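You operate a simulated robot arm through the tools that you are given. There is no shell and no other tool. Be economical: measure what you need, move in short steps, check, and stop when the job is done.

The job below is to be done with a simulated robot arm. You get a single attempt, and the scene is never put back.

## Task
Put things in order on the surface of the dark brown table. At the end: the wax pad is on the silver sheet marked dish; the steel dolly stands where the metal post marked ten stood; the hand brush stands where the steel dolly stood; the metal post marked ten stands on top of the silver panel marked nose; whatever was shut is shut again. Leave all else as you found it, and nothing knocked over.

Only the result counts: the job must be done as asked and must still hold three seconds after the hand-in. Knocking over, shifting, dropping, spilling or breaking anything else fails it. Flat cloth is picked up by pressing the open fingertips on it (5 to 10 N) and closing them slowly along it; thin cloth reads only 2 to 8 mm in the jaws.

## Robot
A 7-joint arm with a two-finger parallel gripper, fixed in place. Base frame: the origin is at the foot of the arm, x ahead of it, y to its left, z up; the work surface is at about z = 0. Lengths are in mm, angles in degrees, forces in N, time in s.
With the tool pointing down near the work surface it reaches from about 220 to 580 mm from the base axis. Its first joint turns from -66.0 to 66.0 degrees. Payload 2.5 kg.
The tool frame sits at the grasp point between the pads (the TCP): z along the fingers, y along the line on which they close. The tips reach 23 mm beyond it. The gripper opens to 94 mm. The fingers are 38 mm wide and 10 mm thick; the gripper's body (54 by 96 mm) begins 39 mm behind the TCP.
Orientation is that of the tool frame in the base frame, as a unit quaternion [x, y, z, w]. With the fingers straight down and closing along the base's y, the tool's x points along the base's -x, its y along +y and its z along -z.

## Interface
- The arm moves only by the tool jog_arm. Its argument "deltas" is a list of rows, each a list of 2 entries, a list of its own where there are three numbers: the shift along the base's x, y, z in mm, then the turn, a rotation vector about the base's x, y, z in degrees. In form: [[[tx, ty, tz], [rx, ry, rz]], ...]. A call has 1 to 20 rows; each row shifts and turns the commanded pose from where the row before left it. "claw" is the finger opening in mm, from 0 to 94, set as the call begins (left out, the last holds). Each row takes 0.2 s and may step no farther than 50 mm and 8.6 degrees from the row before; otherwise, or with a gripper value out of range, the whole call is refused. Where a pose cannot be reached the arm comes as near as it can. A force on the tool above 40 N (or 10 N above the force at the start of the call, whichever is more), or a blocked arm, ends the call early, and 0.2 s more pass. Each finger travels about 108 mm/s and halts on what it meets, pressing with about 31 N; the grip force reading is that of the motor and also rises with nothing between the fingers. The clock runs only during rows and for 0.2 s after the last one: add rows that do not move to give the fingers time. It gives the time, the measured TCP pose, the force on the tool (base axes), the opening and the grip force at its end, in the units of the frame above (readings bear some noise), with the torque about the TCP (base axes, N m) and any sound that the robot's microphone picked up.
- Cameras (640 x 400 px; columns grow to the right, rows downward): "scene" is fixed at [115.6, -423.2, 536.3]; the picture's right is [0.89, -0.46, 0.00], its down [-0.27, -0.53, -0.81] and it looks along [0.37, 0.71, -0.59] (base axes); focal length 348 px, centre (320, 200). "wrist" rides on the gripper at [86, 16, -74] in the tool frame; the picture's right is [-0.18, 0.98, 0.00], its down [-0.58, -0.11, -0.81] and it looks along [-0.79, -0.15, 0.59] (tool axes); focal length 243 px, centre (320, 200). There is no depth. A picture from a camera that has moved, and an enlarged one, comes with that camera's place and axes in the base frame and with its lens. The place of the scene camera against the robot may be out by one fixed shift of up to 25 mm in any direction.
- snapshot(camera): a new picture of that camera. No time passes.
- enlarge(camera, box): a new picture of the part [left, top, right, bottom] of that camera's present view, enlarged. No time passes.
- hand_in(): hands the job in; it is judged then, once.

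Go step by step. Nothing tells you positions but the pictures and the camera data: compare them with the known pose of the tool, close in by small moves and look again before you grip or let go. The budget is 120 turns and 76 pictures, counting those below and the enlarged ones. Unless the task says otherwise, let go and move clear before handing in, and close with one line.

The tools are called after "Call:" as a command line: name --argument value ..., lists and objects as JSON in quotes. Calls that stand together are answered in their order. jog_arm: Moves the arm, as the interface text tells. Its arguments: {"type":"object","properties":{"deltas":{"type":"array"},"claw":{"type":"number"}},"required":["deltas"]} The other tools are called the same way: snapshot (camera) takes a picture; enlarge (camera, box) takes an enlarged picture of a part of a camera's view; hand_in () hands the job in.

At the start:

```text
clock: 0.0
tcp_pos: [269.2, 229.4, 266.6]
ee_rot: [0.0, 1.0, 0.001, 0.0]
force: [-1.0, -0.4, -0.8]
torque: [0.01, 0.0, 0.0]
opening: 93.8
grip_force: 0.0
```

scene: 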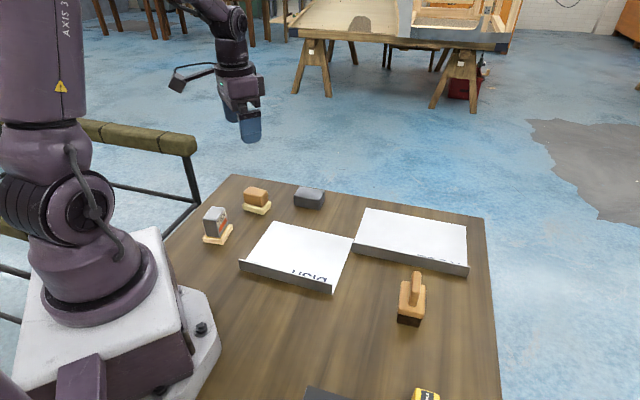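
wrist: 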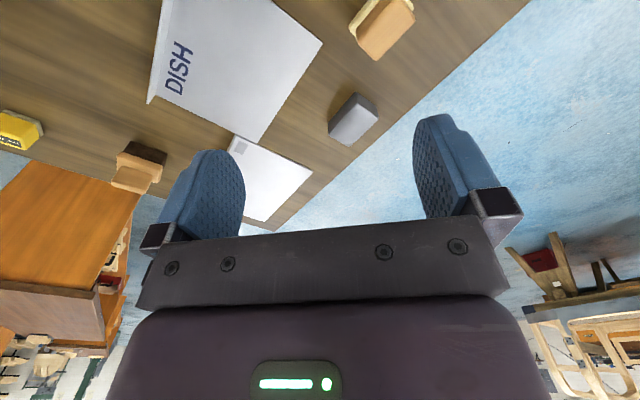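

I see a table with two white/silver sheets, several small objects, and a brush-like item. I'll look closer to identify them.

Call:
enlarge --camera "scene" --box '[180, 170, 340, 270]'

Call:
enlarge --camera "scene" --box '[290, 280, 482, 400]'

Call:
enlarge --camera "scene" --box '[320, 180, 512, 300]'

Call:
enlarge --camera "wrist" --box '[0, 0, 420, 240]'

```text
4.00 times, centred on (260, 220) of scene
camera zoom: at [115.6, -423.2, 536.3], right [0.89, -0.46, 0.0], down [-0.27, -0.53, -0.81], along [0.37, 0.71, -0.59], focal length 1394 px, centre (560, 120)
```

zoom: 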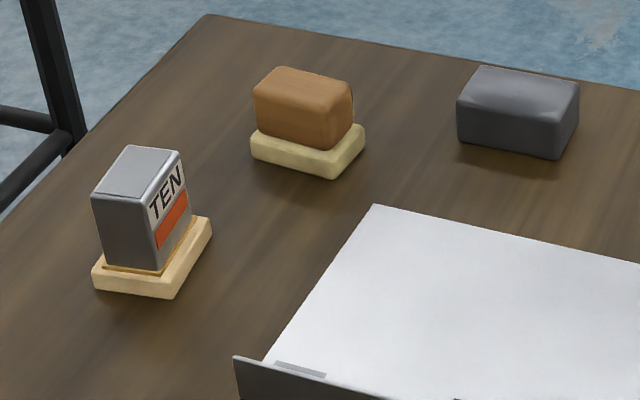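

```text
3.33 times, centred on (386, 340) of scene
camera zoom: at [115.6, -423.2, 536.3], right [0.89, -0.46, 0.0], down [-0.27, -0.53, -0.81], along [0.37, 0.71, -0.59], focal length 1162 px, centre (100, -267)
```

zoom: 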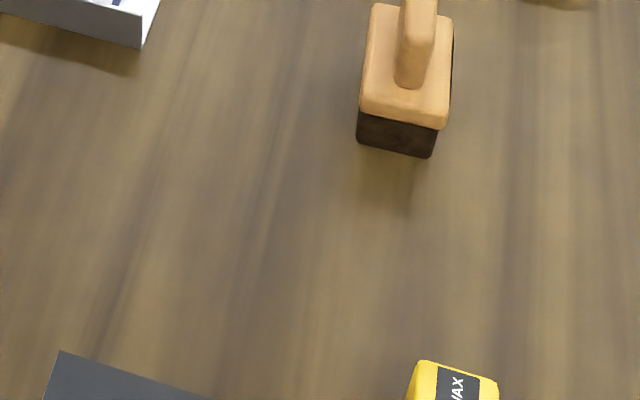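

```text
3.33 times, centred on (416, 240) of scene
camera zoom: at [115.6, -423.2, 536.3], right [0.89, -0.46, 0.0], down [-0.27, -0.53, -0.81], along [0.37, 0.71, -0.59], focal length 1162 px, centre (0, 67)
```

zoom: 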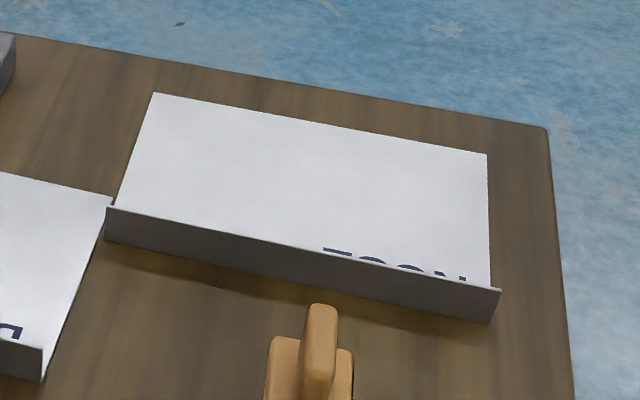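

```text
1.52 times, centred on (210, 120) of wrist
camera zoom: at [182.1, 243.6, 340.7], right [0.18, 0.98, 0.0], down [0.58, -0.11, 0.81], along [0.79, -0.15, -0.59], focal length 370 px, centre (488, 322)
```

zoom: 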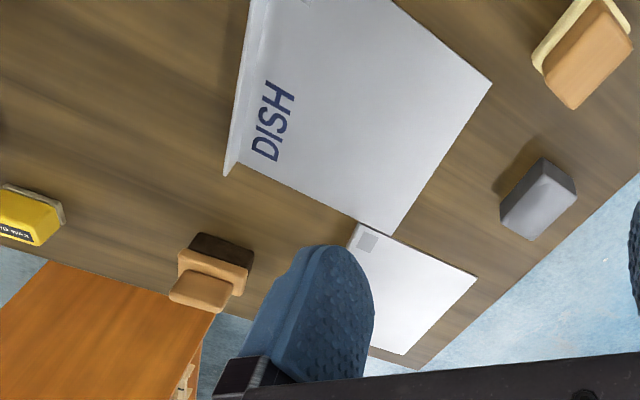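

Looks like: post TEN near (177,200), brown block near (294,264), grey dolly near (411,210), handled item near (432,-169), yellow wax item near (362,-285), and something dark near (228,-211). I'll move high over the right side to inspect.

Call:
jog_arm --deltas '[[[3, -43, 8], [0, 0, 0]], [[3, -43, 8], [0, 0, 0]], [[3, -43, 8], [0, 0, 0]], [[3, -43, 8], [0, 0, 0]], [[3, -43, 8], [0, 0, 0]], [[3, -43, 8], [0, 0, 0]], [[3, -43, 8], [0, 0, 0]], [[3, -43, 0], [0, 0, 0]], [[3, -43, 0], [0, 0, 0]], [[3, -43, 0], [0, 0, 0]], [[0, 0, 0], [0, 0, 0]]]'

Call:
snapshot --camera "wrist"

Call:
snapshot --camera "scene"

```text
clock: 2.4
tcp_pos: [297.4, -200.3, 323.8]
ee_rot: [-0.001, 1.0, 0.0, 0.0]
force: [-0.3, -0.3, 0.7]
torque: [-0.04, 0.03, 0.02]
opening: 94.1
grip_force: 0.0
```

```text
69 pictures are left
camera wrist: at [211.2, -184.4, 396.5], right [0.18, 0.98, 0.0], down [0.58, -0.11, 0.81], along [0.79, -0.15, -0.59], focal length 243 px, centre (320, 200)
```

wrist: 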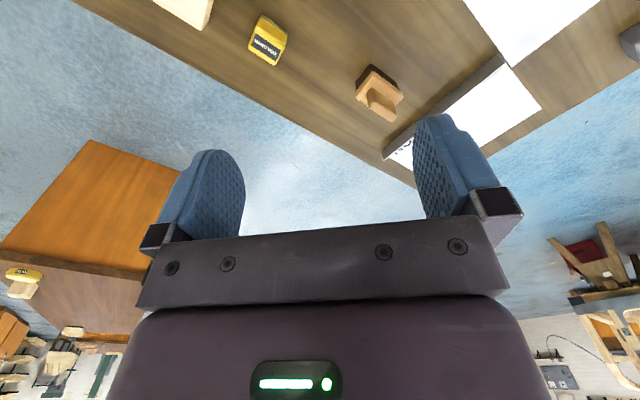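

```text
68 pictures are left
```

scene: 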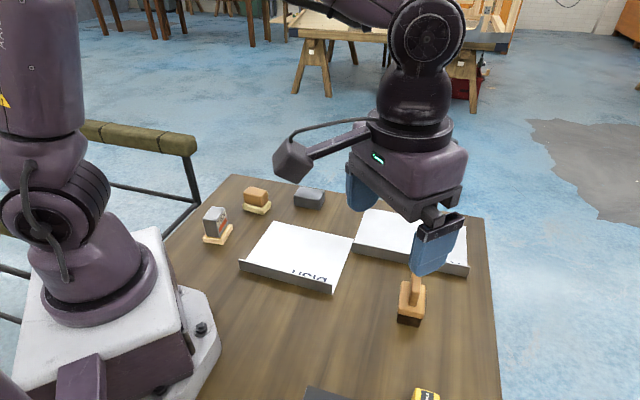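

The view shows a yellow item, the handled item, and a cream item at the image's top. I'll zoom, and tilt so that the camera looks nearer the base.

Call:
enlarge --camera "wrist" --box '[140, 0, 420, 130]'

Call:
jog_arm --deltas '[[[0, 0, 10], [0, 8, 0]], [[0, 0, 10], [0, 8, 0]], [[0, 0, 10], [0, 8, 0]], [[0, 0, 0], [0, 8, 0]], [[0, 0, 0], [0, 0, 0]]]'

Call:
snapshot --camera "wrist"

```text
2.29 times, centred on (280, 65) of wrist
camera zoom: at [211.2, -184.4, 396.5], right [0.18, 0.98, 0.0], down [0.58, -0.11, 0.81], along [0.79, -0.15, -0.59], focal length 555 px, centre (411, 509)
```

zoom: 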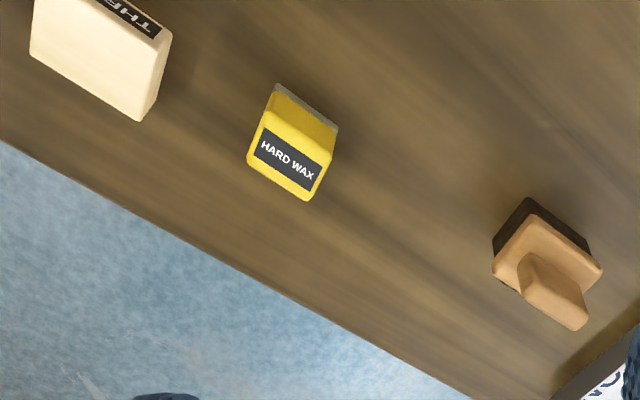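

```text
clock: 3.6
tcp_pos: [299.8, -201.5, 352.6]
ee_rot: [0.0, 0.961, 0.0, -0.277]
force: [-0.4, 0.7, -0.2]
torque: [-0.01, 0.03, -0.02]
opening: 94.3
grip_force: 0.1
```

```text
66 pictures are left
camera wrist: at [265.6, -186.2, 460.6], right [0.15, 0.98, -0.1], down [0.92, -0.11, 0.37], along [0.36, -0.15, -0.92], focal length 243 px, centre (320, 200)
```

wrist: 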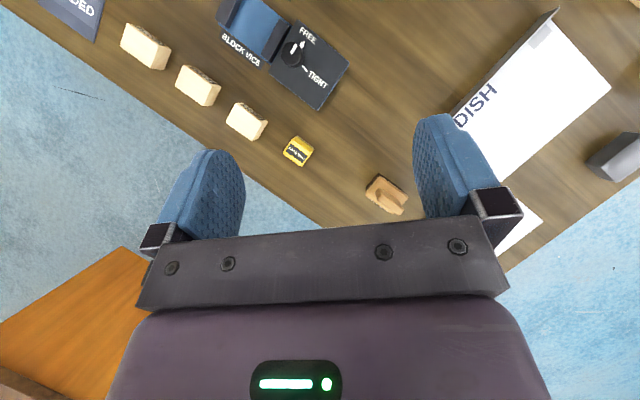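

There's a block vice with a FREE/TIGHT knob, a row of cream blocks and a dark panel reading "...DED". I'll zoom on them.

Call:
enlarge --camera "wrist" --box '[30, 0, 360, 200]'

Call:
jog_arm --deltas '[[[-20, -40, 0], [0, 0, 0]], [[-30, -30, 0], [0, 5, 0]], [[-30, -10, 0], [0, 5, 0]], [[0, 0, 0], [0, 0, 0]]]'

Call:
snapshot --camera "wrist"

```text
1.94 times, centred on (195, 100) of wrist
camera zoom: at [265.6, -186.2, 460.6], right [0.15, 0.98, -0.1], down [0.92, -0.11, 0.37], along [0.36, -0.15, -0.92], focal length 470 px, centre (562, 394)
```

zoom: 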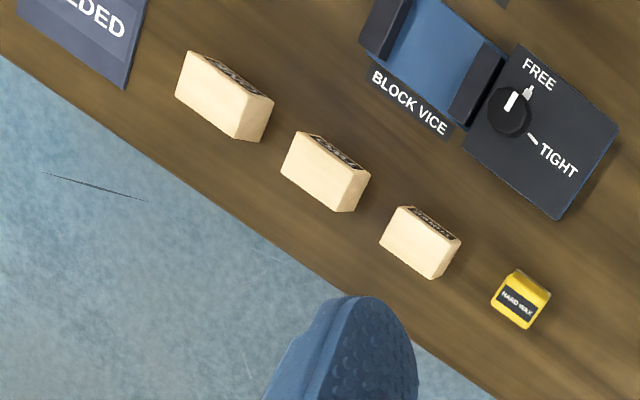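

```text
clock: 4.6
tcp_pos: [223.0, -282.6, 354.2]
ee_rot: [0.0, 0.933, 0.001, -0.359]
force: [-1.2, 0.4, -0.8]
torque: [0.0, 0.01, -0.01]
opening: 94.1
grip_force: 0.0
```

```text
64 pictures are left
camera wrist: at [208.5, -267.5, 467.9], right [0.14, 0.98, -0.12], down [0.97, -0.11, 0.21], along [0.19, -0.15, -0.97], focal length 243 px, centre (320, 200)
```

wrist: 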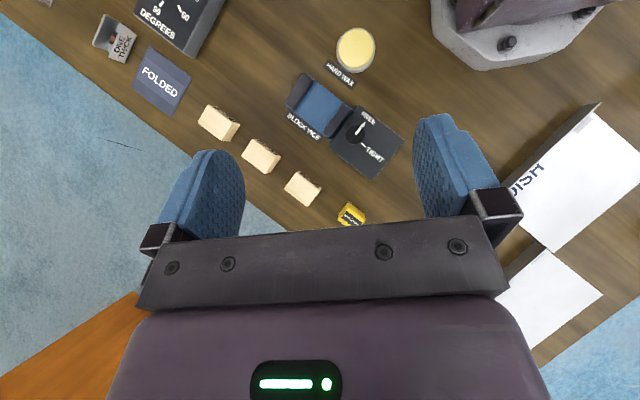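

More items appear behind: a round cream thing, a DEGREES device, a FOLDED card. Zooming in.

Call:
enlarge --camera "wrist" --box '[270, 10, 430, 110]'

Call:
enlarge --camera "wrist" --box '[30, 0, 230, 125]'

Call:
enlarge --camera "wrist" --box '[190, 70, 410, 230]'

```text
4.00 times, centred on (350, 60) of wrist
camera zoom: at [208.5, -267.5, 467.9], right [0.14, 0.98, -0.12], down [0.97, -0.11, 0.21], along [0.19, -0.15, -0.97], focal length 970 px, centre (200, 760)
```

zoom: 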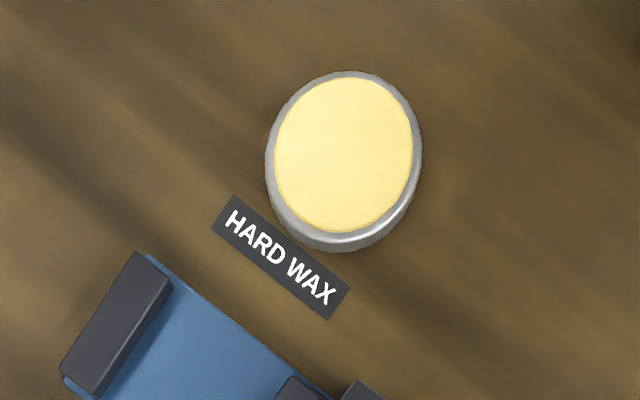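

```text
3.20 times, centred on (130, 62) of wrist
camera zoom: at [208.5, -267.5, 467.9], right [0.14, 0.98, -0.12], down [0.97, -0.11, 0.21], along [0.19, -0.15, -0.97], focal length 776 px, centre (928, 640)
```

zoom: 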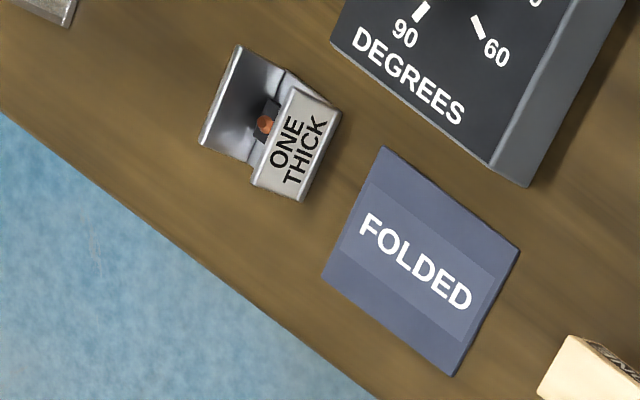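

```text
2.50 times, centred on (300, 150) of wrist
camera zoom: at [208.5, -267.5, 467.9], right [0.14, 0.98, -0.12], down [0.97, -0.11, 0.21], along [0.19, -0.15, -0.97], focal length 606 px, centre (370, 325)
```

zoom: 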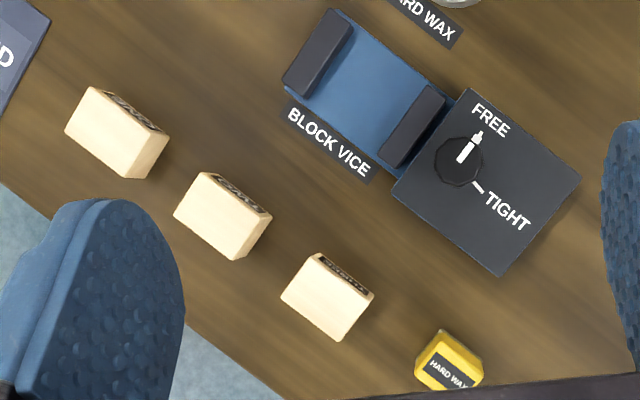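

The yellow block with a grey felt base is probably the wax pad; the vice is FREE and empty. Next I go to the left side to look closely at TEN, the brown block and the dolly.

Call:
jog_arm --deltas '[[[30, 30, 0], [0, 0, 0]], [[30, 37, 0], [0, 0, 0]], [[10, 45, 0], [0, 0, 0]], [[10, 45, 0], [0, 0, 0]], [[0, 45, 0], [0, 0, 0]], [[0, 45, 0], [0, 0, 0]], [[0, 45, 0], [0, 0, 0]], [[0, 45, 0], [0, 0, 0]], [[0, 45, -10], [0, 0, 0]], [[0, 45, -20], [0, 0, 0]], [[0, 45, -20], [0, 0, 0]], [[0, 40, -20], [0, 0, 0]], [[0, 0, -20], [0, 0, 0]], [[0, 0, 0], [0, 0, 0]]]'

Call:
snapshot --camera "wrist"

```text
clock: 7.6
tcp_pos: [298.0, 231.1, 260.0]
ee_rot: [-0.001, 0.934, 0.0, -0.358]
force: [-0.5, 0.6, -0.7]
torque: [0.0, 0.02, 0.01]
opening: 94.1
grip_force: 0.2
```

```text
60 pictures are left
camera wrist: at [283.8, 245.8, 373.1], right [0.14, 0.98, -0.12], down [0.97, -0.11, 0.21], along [0.19, -0.15, -0.97], focal length 243 px, centre (320, 200)
```

wrist: 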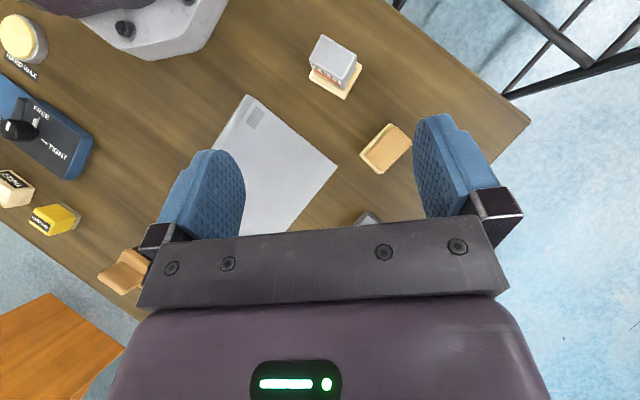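

Call:
enlarge --camera "wrist" --box '[290, 20, 430, 180]'

Call:
enlarge --camera "scene" --box '[190, 175, 286, 255]'

Call:
enlarge --camera "scene" --box '[376, 260, 456, 335]'

```text
2.50 times, centred on (360, 100) of wrist
camera zoom: at [283.8, 245.8, 373.1], right [0.14, 0.98, -0.12], down [0.97, -0.11, 0.21], along [0.19, -0.15, -0.97], focal length 606 px, centre (220, 450)
```

zoom: 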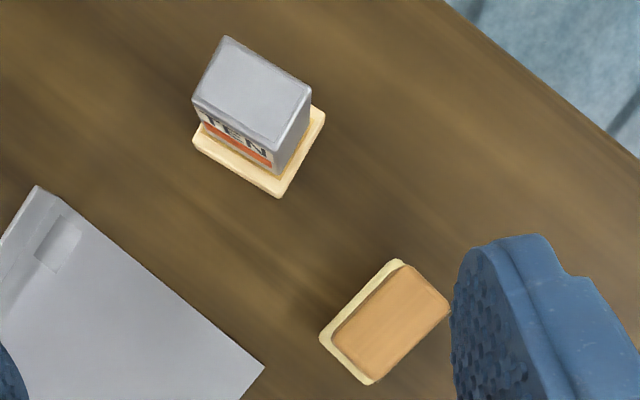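

```text
5.00 times, centred on (238, 215) of scene
camera zoom: at [115.6, -423.2, 536.3], right [0.89, -0.46, 0.0], down [-0.27, -0.53, -0.81], along [0.37, 0.71, -0.59], focal length 1742 px, centre (730, 125)
```

zoom: 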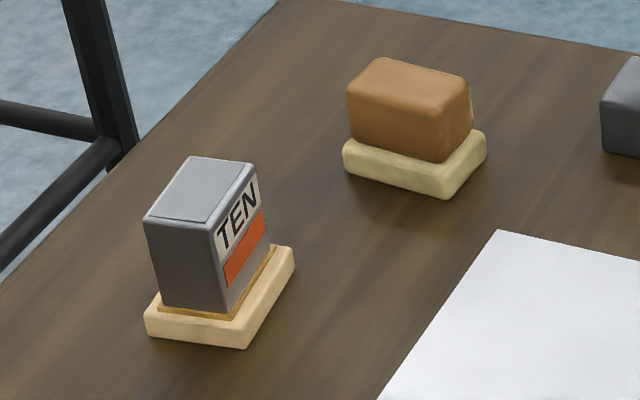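

```text
5.33 times, centred on (416, 298) of scene
camera zoom: at [115.6, -423.2, 536.3], right [0.89, -0.46, 0.0], down [-0.27, -0.53, -0.81], along [0.37, 0.71, -0.59], focal length 1859 px, centre (-192, -320)
```

zoom: 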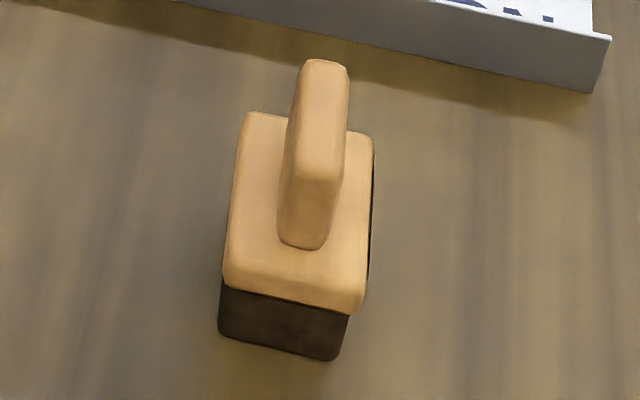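

I'll zoom much harder with the scene camera (enlargement seems truly re-rendered) to tell which one is the brush.

Call:
enlarge --camera "scene" --box '[238, 182, 278, 217]'

Call:
enlarge --camera "scene" --box '[394, 300, 430, 330]'

Call:
enlarge --camera "wrist" --box '[0, 160, 160, 300]'

```text
11.43 times, centred on (258, 200) of scene
camera zoom: at [115.6, -423.2, 536.3], right [0.89, -0.46, 0.0], down [-0.27, -0.53, -0.81], along [0.37, 0.71, -0.59], focal length 3983 px, centre (1029, 206)
```

zoom: 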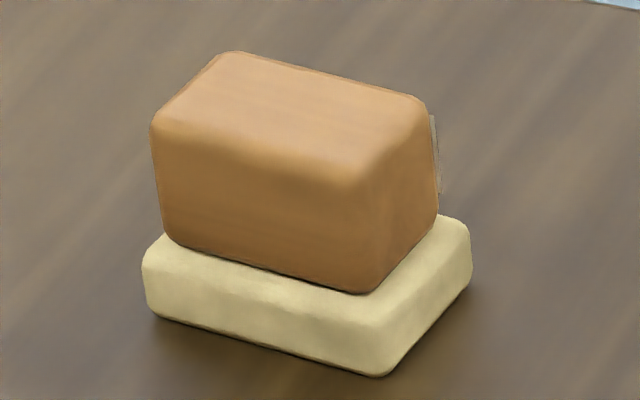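

```text
13.33 times, centred on (412, 315) of scene
camera zoom: at [115.6, -423.2, 536.3], right [0.89, -0.46, 0.0], down [-0.27, -0.53, -0.81], along [0.37, 0.71, -0.59], focal length 4647 px, centre (-907, -1333)
```

zoom: 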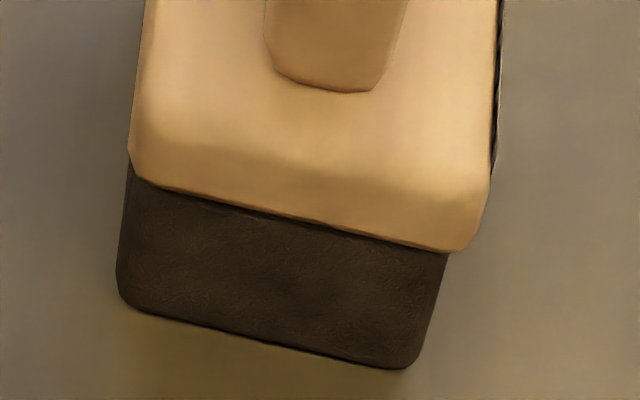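

```text
2.86 times, centred on (80, 230) of wrist
camera zoom: at [283.8, 245.8, 373.1], right [0.14, 0.98, -0.12], down [0.97, -0.11, 0.21], along [0.19, -0.15, -0.97], focal length 693 px, centre (1006, 114)
```

zoom: 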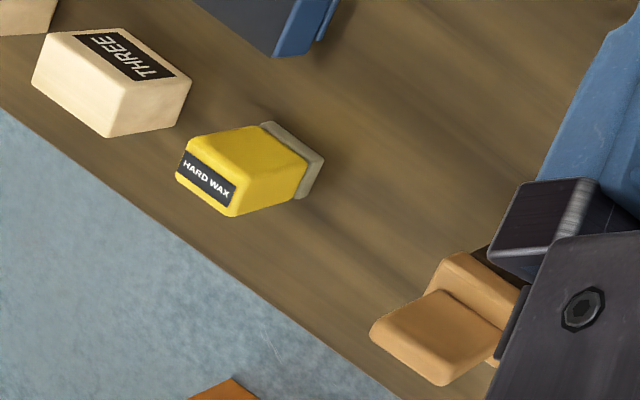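

The brown block seems to carry a label on its far (+x,+y) face. I'll swing the wrist camera to look back at it.

Call:
jog_arm --deltas '[[[30, 10, 0], [0, 8, 0]], [[30, 10, 0], [0, 8, 0]], [[30, 10, -10], [0, 8, 0]], [[30, 20, -20], [0, 8, 0]], [[20, 20, -20], [0, 0, 0]], [[0, 0, 0], [0, 0, 0]], [[0, 0, 0], [0, 0, 0]]]'

Call:
snapshot --camera "wrist"

```text
clock: 9.2
tcp_pos: [341.0, 217.1, 256.1]
ee_rot: [0.03, 0.846, -0.005, -0.533]
force: [-0.1, -0.1, 0.0]
torque: [0.0, 0.0, -0.02]
opening: 93.9
grip_force: 0.0
out of reach, approached as far as the arm can: row 2, 3, 4, 5
```

```text
53 pictures are left
camera wrist: at [371.3, 235.6, 366.1], right [0.13, 0.97, -0.2], down [0.97, -0.16, -0.17], along [-0.2, -0.18, -0.96], focal length 243 px, centre (320, 200)
```

wrist: 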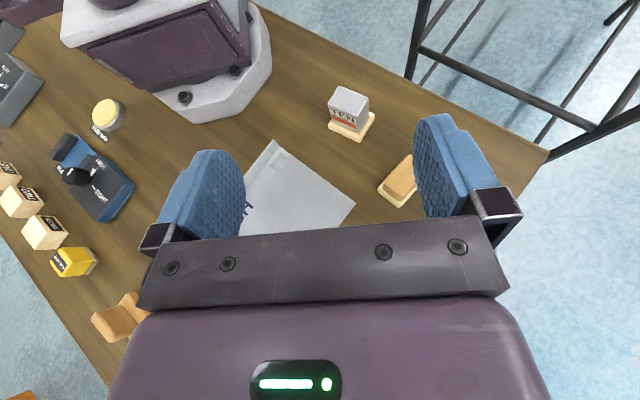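

Tilting is out of reach there. I'll undo it and instead yaw the hand by -90° so the camera looks from +y toward -y.

Call:
jog_arm --deltas '[[[-20, -20, 20], [0, 0, 0]], [[-30, -20, 20], [0, -8, 0]], [[-30, -10, 10], [0, -8, 0]], [[-30, -10, 0], [0, -8, 0]], [[-30, -10, 0], [0, -8, 0]], [[0, 0, 0], [0, -8.4, 0]], [[0, 0, 0], [0, -8.4, 0]], [[0, 0, 0], [0, -8.4, 0]], [[0, 0, 0], [0, -8.4, 0]], [[0, 0, 0], [0, -8.4, 0]], [[0, 0, 0], [0, 0, 0]]]'

Call:
jog_arm --deltas '[[[10, 10, 0], [0, 0, -8.5]], [[10, 10, 0], [0, 0, -8.5]], [[10, 10, 0], [0, 0, -8.5]], [[5, 10, 0], [0, 0, -8.5]], [[5, 10, 0], [0, 0, -8.5]], [[5, 10, 0], [0, 0, -8.5]], [[5, 10, 0], [0, 0, -8.5]], [[0, 10, -20], [0, 0, -8.5]], [[0, 0, -20], [0, 0, -8.5]], [[0, 0, -20], [0, 0, -8.5]], [[0, 0, 0], [0, 0, -5]], [[0, 0, 0], [0, 0, 0]]]'

Call:
snapshot --camera "wrist"

```text
clock: 11.6
tcp_pos: [204.5, 144.8, 307.5]
ee_rot: [0.026, 0.996, 0.016, 0.085]
force: [0.9, -0.7, -0.3]
torque: [0.01, -0.02, 0.01]
opening: 94.0
grip_force: 0.0
```

```text
clock: 14.2
tcp_pos: [252.4, 225.1, 247.8]
ee_rot: [0.724, 0.685, -0.047, 0.071]
force: [1.1, -0.9, 0.2]
torque: [-0.03, -0.01, -0.01]
opening: 94.2
grip_force: 0.0
```

```text
52 pictures are left
camera wrist: at [272.0, 320.5, 306.1], right [0.97, -0.23, 0.07], down [-0.16, -0.43, 0.89], along [-0.18, -0.87, -0.46], focal length 243 px, centre (320, 200)
```

wrist: 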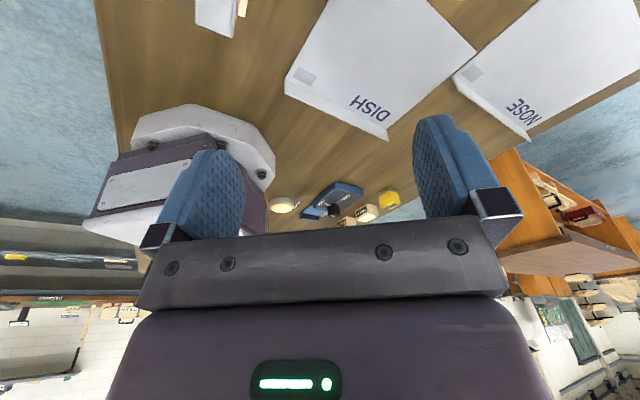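

The camera works from this side but tilt drifted; I'll correct it and move so the brown block is in view.

Call:
jog_arm --deltas '[[[25, 25, -10], [5, 1, 1.5]], [[25, 20, -20], [4.6, 0.7, 1.9]], [[25, 20, -30], [0, 0, 0]], [[23, 20, -30], [0, 0, 0]], [[0, 0, 0], [0, 0, 0]]]'

Call:
snapshot --camera "wrist"

```text
clock: 15.4
tcp_pos: [351.3, 310.2, 158.4]
ee_rot: [0.704, 0.71, 0.001, 0.001]
force: [-0.1, -0.3, 0.1]
torque: [0.03, 0.0, -0.04]
opening: 94.3
grip_force: 0.0
```

```text
51 pictures are left
camera wrist: at [367.1, 396.1, 233.3], right [0.98, -0.18, 0.0], down [-0.11, -0.58, 0.81], along [-0.14, -0.79, -0.59], focal length 243 px, centre (320, 200)
```

wrist: 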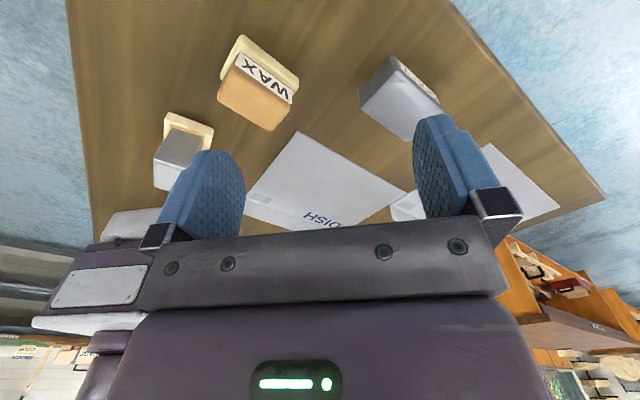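

The brown block carries "WAX" – that changes things. The grey block also has a label; zooming.

Call:
enlarge --camera "wrist" --box '[140, 20, 460, 200]'

```text
2.00 times, centred on (300, 110) of wrist
camera zoom: at [367.1, 396.1, 233.3], right [0.98, -0.18, 0.0], down [-0.11, -0.58, 0.81], along [-0.14, -0.79, -0.59], focal length 485 px, centre (360, 380)
```

zoom: 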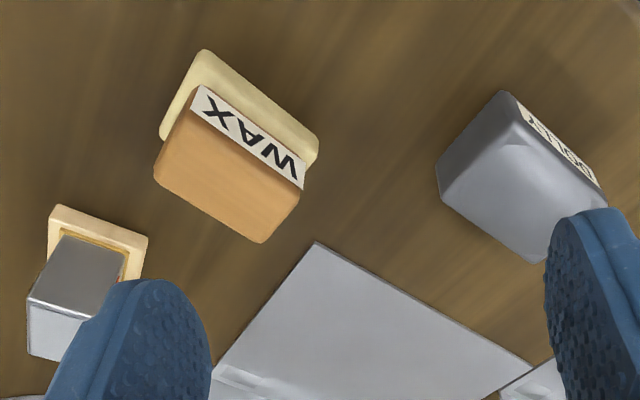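

The brown block "WAX" on its cream pad is the wax pad, at about (294,296) with top near z=47; the scene camera seems offset by roughly 25 mm in y. I'll align the gripper over it (yaw +40°) and check.

Call:
jog_arm --deltas '[[[-19, -5, 0], [0, 0, 8]], [[-19, -5, 0], [0, 0, 8]], [[-19, -4, 0], [0, 0, 8]], [[0, 0, -10], [0, 0, 8]], [[0, 0, -10], [0, 0, 8]], [[0, 0, 0], [0, 0, 0]]]'

Call:
snapshot --camera "wrist"

```text
clock: 16.8
tcp_pos: [294.5, 296.5, 136.6]
ee_rot: [0.419, 0.908, 0.003, 0.0]
force: [0.2, 0.0, 0.0]
torque: [0.01, 0.01, 0.02]
opening: 94.2
grip_force: 0.0
```

```text
49 pictures are left
camera wrist: at [249.6, 371.0, 211.2], right [0.87, 0.5, 0.0], down [0.29, -0.52, 0.81], along [0.4, -0.7, -0.59], focal length 243 px, centre (320, 200)
```

wrist: 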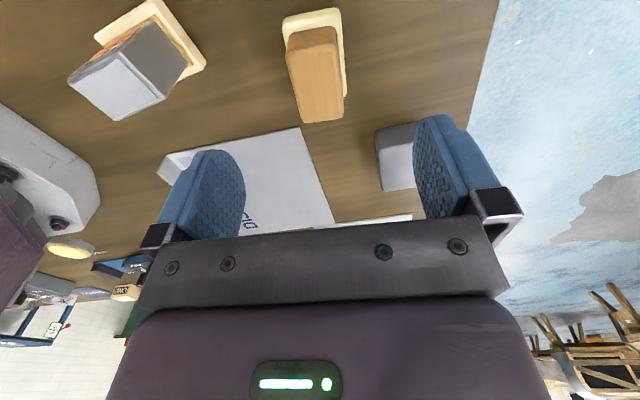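

The block sits within a few mm of the tool axis, at about (289,299). I'll shift and descend, then look before gripping.

Call:
jog_arm --deltas '[[[-5.5, 2.5, -20], [0, 0, 0]], [[0, 0, -30], [0, 0, 0]], [[0, 0, -20], [0, 0, 0]], [[0, 0, -12], [0, 0, 0]], [[0, 0, -8], [0, 0, 0]], [[0, 0, 0], [0, 0, 0]]]' --claw 80

Call:
snapshot --camera "wrist"

```text
clock: 18.2
tcp_pos: [289.3, 297.9, 44.5]
ee_rot: [0.42, 0.908, 0.002, 0.0]
force: [0.9, 0.3, 0.1]
torque: [0.0, -0.01, 0.02]
opening: 79.9
grip_force: 0.0
```

```text
48 pictures are left
camera wrist: at [244.3, 373.9, 120.2], right [0.87, 0.5, 0.0], down [0.29, -0.52, 0.81], along [0.4, -0.7, -0.59], focal length 243 px, centre (320, 200)
```

wrist: 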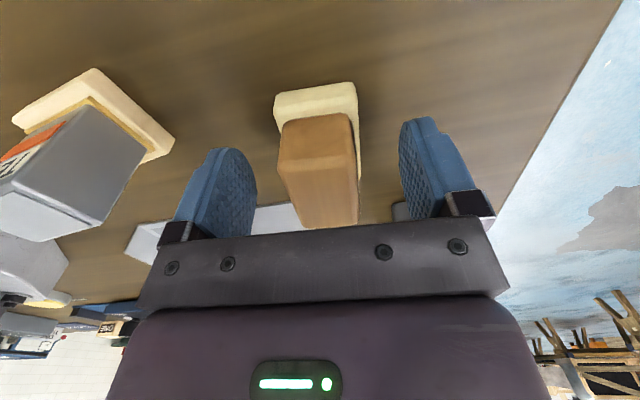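

The block is centred between the fingers. Closing and lifting slightly.

Call:
jog_arm --deltas '[[[0, 0, 0], [0, 0, 0]], [[0, 0, 0], [0, 0, 0]], [[0, 0, 0], [0, 0, 0]]]' --claw 10

Call:
jog_arm --deltas '[[[0, 0, 10], [0, 0, 0]], [[0, 0, 20], [0, 0, 0]], [[0, 0, 30], [0, 0, 0]], [[0, 0, 40], [0, 0, 0]], [[0, 0, 0], [0, 0, 0]]]'

Call:
snapshot --camera "wrist"

Call:
snapshot --camera "scene"

```text
clock: 19.0
tcp_pos: [288.9, 299.1, 46.5]
ee_rot: [0.42, 0.908, 0.002, -0.001]
force: [0.0, -0.3, 0.1]
torque: [0.02, 0.02, 0.02]
opening: 33.3
grip_force: 31.0
```

```text
clock: 20.2
tcp_pos: [286.4, 300.0, 146.0]
ee_rot: [0.42, 0.907, 0.002, 0.0]
force: [-0.2, 0.0, -1.1]
torque: [-0.03, -0.03, 0.0]
opening: 33.1
grip_force: 30.3
```

```text
47 pictures are left
camera wrist: at [243.9, 375.1, 220.6], right [0.87, 0.5, 0.0], down [0.29, -0.52, 0.81], along [0.4, -0.7, -0.59], focal length 243 px, centre (320, 200)
```

wrist: 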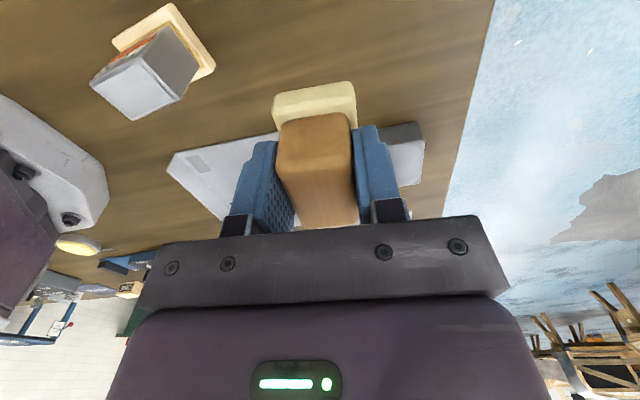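

```text
46 pictures are left
```

scene: 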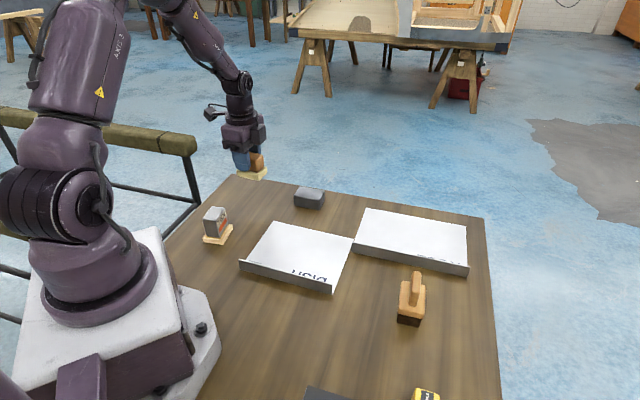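

The wax pad lifted as one piece. The DISH sheet's centre is near (328,104) by combining both cameras; I move there above it and look.

Call:
jog_arm --deltas '[[[8, -39, 0], [0, 0, 0]], [[8, -39, 0], [0, 0, 0]], [[8, -39, 0], [0, 0, 0]], [[9, -39, 0], [0, 0, 0]], [[9, -39, 0], [0, 0, 0]], [[0, 0, 0], [0, 0, 0]]]'

Call:
snapshot --camera "wrist"

Call:
snapshot --camera "scene"

```text
clock: 21.6
tcp_pos: [333.7, 101.4, 145.1]
ee_rot: [0.419, 0.908, 0.002, 0.001]
force: [-0.9, 0.0, -1.1]
torque: [0.03, 0.0, 0.0]
opening: 33.6
grip_force: 30.5
```

```text
45 pictures are left
camera wrist: at [289.1, 177.4, 219.2], right [0.87, 0.5, 0.0], down [0.29, -0.52, 0.81], along [0.4, -0.7, -0.59], focal length 243 px, centre (320, 200)
```

wrist: 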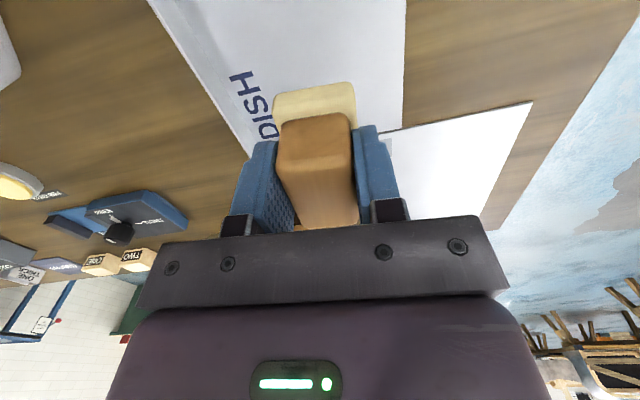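

```text
44 pictures are left
```

scene: 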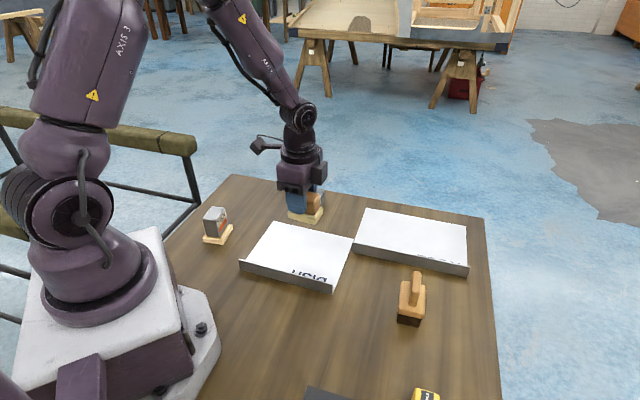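

The pad is above the middle of the DISH sheet. Descending until contact.

Call:
jog_arm --deltas '[[[-5, 0, -30], [0, 0, 0]], [[0, 0, -30], [0, 0, 0]], [[0, 0, -15], [0, 0, 0]], [[0, 0, -6], [0, 0, 0]], [[0, 0, -4], [0, 0, 0]], [[0, 0, -3], [0, 0, 0]], [[0, 0, 0], [0, 0, 0]]]'

Call:
enlarge --camera "scene" --box '[230, 180, 390, 300]'

```text
clock: 23.2
tcp_pos: [327.5, 104.1, 57.5]
ee_rot: [0.42, 0.908, 0.002, 0.0]
force: [-0.3, 0.2, -0.9]
torque: [-0.02, -0.04, -0.03]
opening: 33.3
grip_force: 31.2
```

```text
3.33 times, centred on (310, 240) of scene
camera zoom: at [115.6, -423.2, 536.3], right [0.89, -0.46, 0.0], down [-0.27, -0.53, -0.81], along [0.37, 0.71, -0.59], focal length 1162 px, centre (353, 67)
```

zoom: 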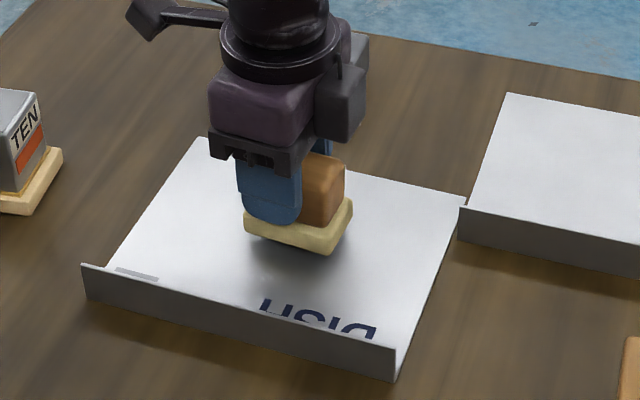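

Still a little above the sheet; I'll keep lowering in small steps.

Call:
jog_arm --deltas '[[[0, 0, -4], [0, 0, 0]], [[0, 0, -2], [0, 0, 0]], [[0, 0, -2], [0, 0, 0]], [[0, 0, 0], [0, 0, 0]]]'

```text
clock: 24.2
tcp_pos: [325.5, 103.9, 52.1]
ee_rot: [0.419, 0.908, 0.002, 0.001]
force: [-0.3, 0.3, -0.6]
torque: [0.01, -0.01, 0.01]
opening: 33.2
grip_force: 31.2
```

Call:
jog_arm --deltas '[[[0, 0, -1.5], [0, 0, 0]], [[0, 0, 0], [0, 0, 0]]]'

Call:
jog_arm --deltas '[[[0, 0, -1.5], [0, 0, 0]], [[0, 0, 0], [0, 0, 0]]]'

Call:
jog_arm --deltas '[[[0, 0, -1], [0, 0, 0]], [[0, 0, 0], [0, 0, 0]]]'

Call:
enlarge --camera "scene" --box '[280, 215, 328, 245]'

```text
clock: 24.8
tcp_pos: [326.2, 103.2, 49.8]
ee_rot: [0.42, 0.907, 0.002, 0.0]
force: [0.3, -1.1, -0.8]
torque: [0.01, 0.0, 0.0]
opening: 33.3
grip_force: 31.1
```

```text
clock: 25.4
tcp_pos: [326.3, 104.4, 49.2]
ee_rot: [0.42, 0.907, 0.001, 0.0]
force: [-5.8, -0.8, 22.4]
torque: [-0.36, 0.12, -0.05]
opening: 33.2
grip_force: 30.7
```

```text
clock: 26.0
tcp_pos: [326.9, 104.0, 47.3]
ee_rot: [0.42, 0.908, 0.003, 0.001]
force: [-3.4, -4.5, 31.8]
torque: [-0.16, 0.15, -0.04]
opening: 33.4
grip_force: 30.9
```

```text
13.33 times, centred on (304, 230) of scene
camera zoom: at [115.5, -423.2, 536.3], right [0.89, -0.46, 0.0], down [-0.27, -0.53, -0.81], along [0.37, 0.71, -0.59], focal length 4647 px, centre (533, -200)
```

zoom: 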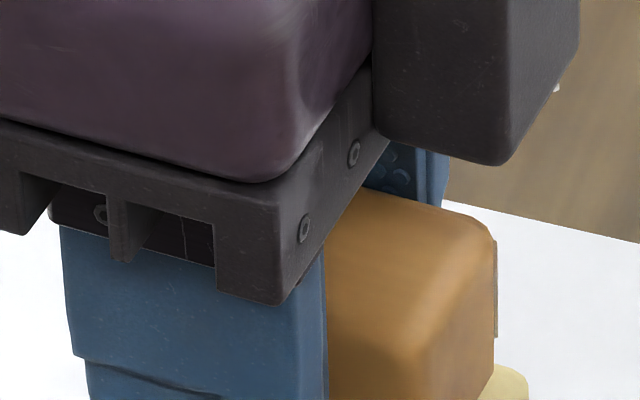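

Contact is clear. I'll ease up, release, and lift away.

Call:
jog_arm --deltas '[[[0, 0, 1.5], [0, 0, 0]], [[0, 0, 0], [0, 0, 0]]]'

Call:
jog_arm --deltas '[[[0, 0, 0], [0, 0, 0]], [[0, 0, 0], [0, 0, 0]], [[0, 0, 15], [0, 0, 0]], [[0, 0, 30], [0, 0, 0]], [[0, 0, 40], [0, 0, 0]], [[0, 0, 0], [0, 0, 0]]]' --claw 65

Call:
snapshot --camera "wrist"

```text
clock: 26.6
tcp_pos: [325.3, 104.7, 48.1]
ee_rot: [0.419, 0.908, 0.0, 0.0]
force: [1.8, -0.5, 4.4]
torque: [-0.02, -0.2, -0.02]
opening: 33.2
grip_force: 31.0
```

```text
clock: 28.0
tcp_pos: [326.0, 105.6, 133.2]
ee_rot: [0.419, 0.908, 0.001, 0.0]
force: [-0.5, -0.4, -0.9]
torque: [0.01, 0.01, -0.01]
opening: 64.7
grip_force: 0.1
```

```text
41 pictures are left
camera wrist: at [281.9, 180.7, 206.8], right [0.87, 0.5, 0.0], down [0.29, -0.52, 0.81], along [0.4, -0.7, -0.59], focal length 243 px, centre (320, 200)
```

wrist: 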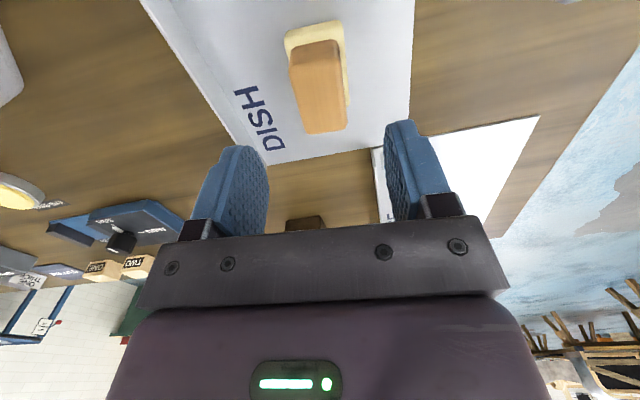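

The wax pad rests on DISH. Next TEN: I estimate its centre at (178,236), top z≈61; I move above it aligned with its faces.

Call:
jog_arm --deltas '[[[-20, 35, 10], [0, 0, 4.5]], [[-30, 35, 0], [0, 0, 4.5]], [[-35, 30, 0], [0, 0, 0]], [[-35, 20, 0], [0, 0, 0]], [[-28, 10.5, 0], [0, 0, 0]], [[0, 0, 0], [0, 0, 0]]]' --claw 85

Call:
snapshot --camera "wrist"

```text
clock: 29.4
tcp_pos: [177.1, 235.4, 141.1]
ee_rot: [0.348, 0.937, 0.001, -0.001]
force: [-0.6, 0.2, -0.4]
torque: [-0.01, -0.02, 0.01]
opening: 85.1
grip_force: 0.0
```

```text
40 pictures are left
camera wrist: at [122.2, 302.6, 215.0], right [0.78, 0.63, 0.0], down [0.37, -0.46, 0.81], along [0.51, -0.63, -0.59], focal length 243 px, centre (320, 200)
```

wrist: 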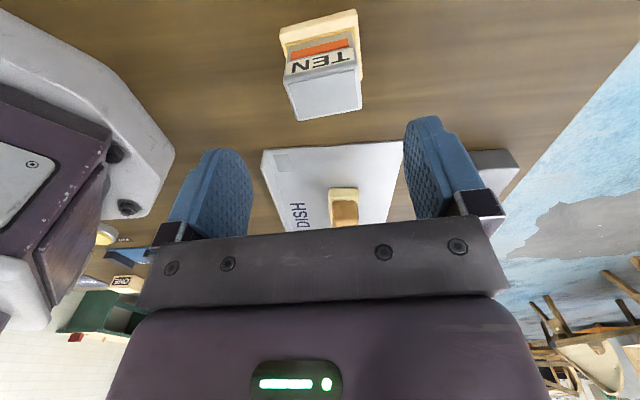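

TEN is centred and aligned. Descending to grip the post.

Call:
jog_arm --deltas '[[[2, 0, -30], [0, 0, 0]], [[0, 0, -30], [0, 0, 0]], [[0, 0, -20], [0, 0, 0]], [[0, 0, -11], [0, 0, 0]], [[0, 0, 0], [0, 0, 0]]]'

Call:
snapshot --camera "wrist"

```text
clock: 30.6
tcp_pos: [179.0, 232.3, 52.4]
ee_rot: [0.346, 0.938, 0.002, 0.0]
force: [0.1, 0.5, -0.1]
torque: [0.01, 0.02, -0.01]
opening: 84.8
grip_force: 0.0
```

```text
39 pictures are left
camera wrist: at [123.3, 300.6, 126.5], right [0.78, 0.63, 0.0], down [0.37, -0.46, 0.81], along [0.51, -0.63, -0.59], focal length 243 px, centre (320, 200)
```

wrist: 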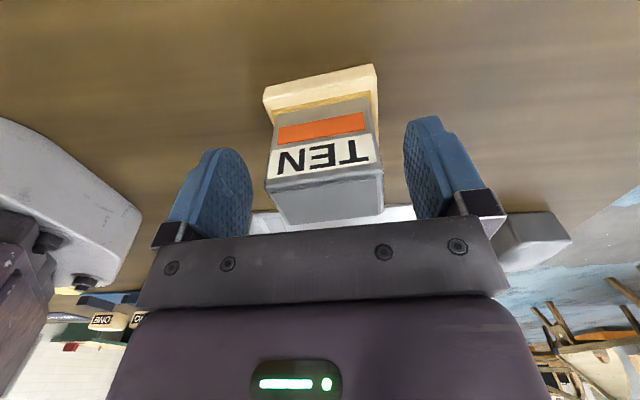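

Call:
jog_arm --deltas '[[[0, 0, 0], [0, 0, 0]], [[0, 0, 0], [0, 0, 0]], [[0, 0, 0], [0, 0, 0]]]' --claw 15

Call:
jog_arm --deltas '[[[0, 0, 8], [0, 0, 0]], [[0, 0, 12], [0, 0, 0]], [[0, 0, 0], [0, 0, 0]]]'

Call:
enlarge --camera "scene" --box '[180, 180, 276, 240]'

```text
clock: 31.4
tcp_pos: [177.9, 233.2, 53.2]
ee_rot: [0.348, 0.937, 0.003, 0.0]
force: [0.3, 0.8, -0.2]
torque: [-0.04, 0.03, -0.02]
opening: 47.9
grip_force: 31.2
```

```text
clock: 32.2
tcp_pos: [179.2, 232.5, 73.2]
ee_rot: [0.347, 0.938, 0.001, 0.0]
force: [0.1, -0.6, -2.7]
torque: [-0.01, 0.02, -0.01]
opening: 47.9
grip_force: 31.2
```

```text
6.67 times, centred on (228, 210) of scene
camera zoom: at [115.6, -423.2, 536.3], right [0.89, -0.46, 0.0], down [-0.27, -0.53, -0.81], along [0.37, 0.71, -0.59], focal length 2323 px, centre (933, 133)
```

zoom: 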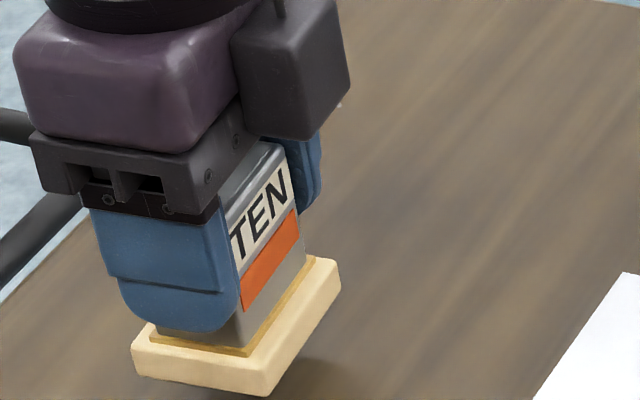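

The base comes along, so TEN with its foot is one object. I lift and carry it towards the reachable part of NOSE, near (507,60).

Call:
jog_arm --deltas '[[[0, 0, 35], [0, 0, 0]], [[0, 0, 35], [0, 0, 0]], [[36, -19, 10], [0, 0, 0]], [[36, -19, 0], [0, 0, 0]], [[36, -19, 0], [0, 0, 0]], [[36, -19, 0], [0, 0, 0]], [[36, -19, 0], [0, 0, 0]], [[36, -19, 0], [0, 0, 0]], [[36, -19, 0], [0, 0, 0]], [[36, -19, 0], [0, 0, 0]], [[36, -19, 0], [0, 0, 0]], [[0, 0, 0], [0, 0, 0]]]'

Call:
snapshot --camera "wrist"

Call:
snapshot --camera "scene"

```text
clock: 34.8
tcp_pos: [503.9, 61.5, 149.1]
ee_rot: [0.347, 0.938, 0.001, -0.001]
force: [-0.2, 0.3, -3.0]
torque: [-0.02, 0.0, -0.02]
opening: 47.9
grip_force: 31.0
```

```text
37 pictures are left
camera wrist: at [448.3, 128.8, 223.7], right [0.78, 0.63, 0.0], down [0.37, -0.46, 0.81], along [0.5, -0.63, -0.59], focal length 243 px, centre (320, 200)
```

wrist: 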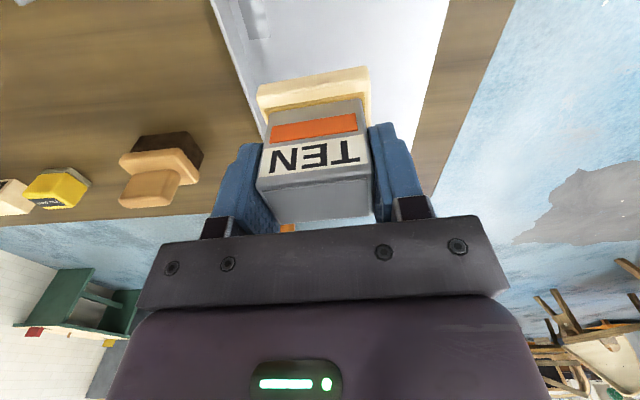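

```text
36 pictures are left
```

scene: 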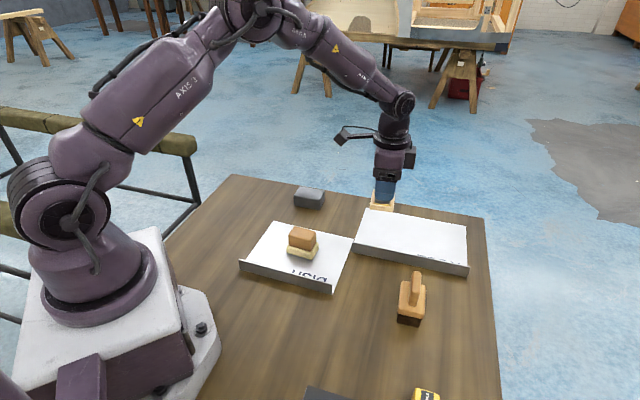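

TEN is over the NOSE sheet; I shift slightly inward and descend.

Call:
jog_arm --deltas '[[[5, -5, -30], [0, 0, 0]], [[5, -4, -30], [0, 0, 0]], [[0, 0, -20], [0, 0, 0]], [[0, 0, -6], [0, 0, 0]], [[0, 0, 0], [0, 0, 0]]]'

Call:
enlarge --camera "scene" --box '[340, 150, 500, 290]'

```text
clock: 36.0
tcp_pos: [513.3, 55.1, 63.4]
ee_rot: [0.348, 0.937, 0.001, 0.001]
force: [-0.2, -0.4, -2.8]
torque: [-0.03, -0.01, 0.02]
opening: 47.7
grip_force: 30.8
```

```text
2.86 times, centred on (420, 220) of scene
camera zoom: at [115.6, -423.2, 536.3], right [0.89, -0.46, 0.0], down [-0.27, -0.53, -0.81], along [0.37, 0.71, -0.59], focal length 996 px, centre (34, 143)
```

zoom: 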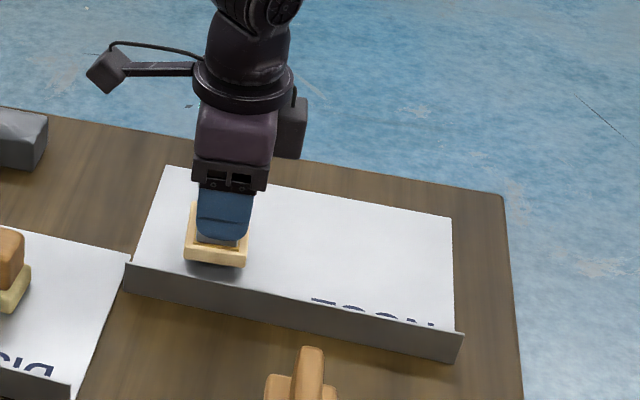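

Well inside the sheet. I lower in small steps to contact.

Call:
jog_arm --deltas '[[[0, 0, -3], [0, 0, 0]], [[0, 0, -2], [0, 0, 0]], [[0, 0, 0], [0, 0, 0]]]'

Call:
jog_arm --deltas '[[[0, 0, -2], [0, 0, 0]], [[0, 0, 0], [0, 0, 0]]]'

Call:
jog_arm --deltas '[[[0, 0, -1.5], [0, 0, 0]], [[0, 0, 0], [0, 0, 0]]]'

```text
clock: 36.8
tcp_pos: [510.9, 54.3, 59.7]
ee_rot: [0.347, 0.938, 0.002, 0.0]
force: [0.2, -0.2, -2.7]
torque: [0.03, -0.02, -0.03]
opening: 47.8
grip_force: 31.2
```

```text
clock: 37.4
tcp_pos: [512.6, 55.1, 57.7]
ee_rot: [0.348, 0.938, 0.002, 0.0]
force: [-0.3, -0.6, -3.0]
torque: [-0.01, 0.0, 0.02]
opening: 47.7
grip_force: 30.8
```

```text
clock: 38.0
tcp_pos: [512.4, 53.6, 56.7]
ee_rot: [0.348, 0.937, 0.001, -0.001]
force: [-0.4, -0.1, -2.4]
torque: [-0.01, -0.02, 0.0]
opening: 47.8
grip_force: 31.0
```

Call:
jog_arm --deltas '[[[0, 0, -1], [0, 0, 0]], [[0, 0, 0], [0, 0, 0]]]'

Call:
jog_arm --deltas '[[[0, 0, -1], [0, 0, 0]], [[0, 0, 0], [0, 0, 0]]]'

```text
clock: 38.6
tcp_pos: [513.3, 55.0, 55.2]
ee_rot: [0.348, 0.938, 0.0, 0.0]
force: [0.2, 0.8, -1.7]
torque: [-0.01, 0.0, 0.02]
opening: 47.8
grip_force: 31.4
```

```text
clock: 39.2
tcp_pos: [513.3, 55.1, 54.8]
ee_rot: [0.347, 0.938, 0.001, -0.001]
force: [-0.6, -0.5, -1.8]
torque: [-0.02, 0.04, -0.04]
opening: 47.8
grip_force: 31.1
```

Call:
jog_arm --deltas '[[[0, 0, -0.7], [0, 0, 0]], [[0, 0, 0], [0, 0, 0]]]'

Call:
jog_arm --deltas '[[[0, 0, -0.7], [0, 0, 0]], [[0, 0, 0], [0, 0, 0]]]'

```text
clock: 39.8
tcp_pos: [512.4, 54.9, 56.5]
ee_rot: [0.347, 0.938, 0.001, 0.001]
force: [-2.5, 0.9, 6.8]
torque: [-0.13, 0.4, -0.06]
opening: 47.9
grip_force: 31.1
```

```text
clock: 40.4
tcp_pos: [513.2, 55.0, 57.1]
ee_rot: [0.347, 0.938, 0.002, 0.0]
force: [-3.4, -1.0, 20.9]
torque: [-0.12, 0.72, -0.04]
opening: 47.9
grip_force: 31.1
```

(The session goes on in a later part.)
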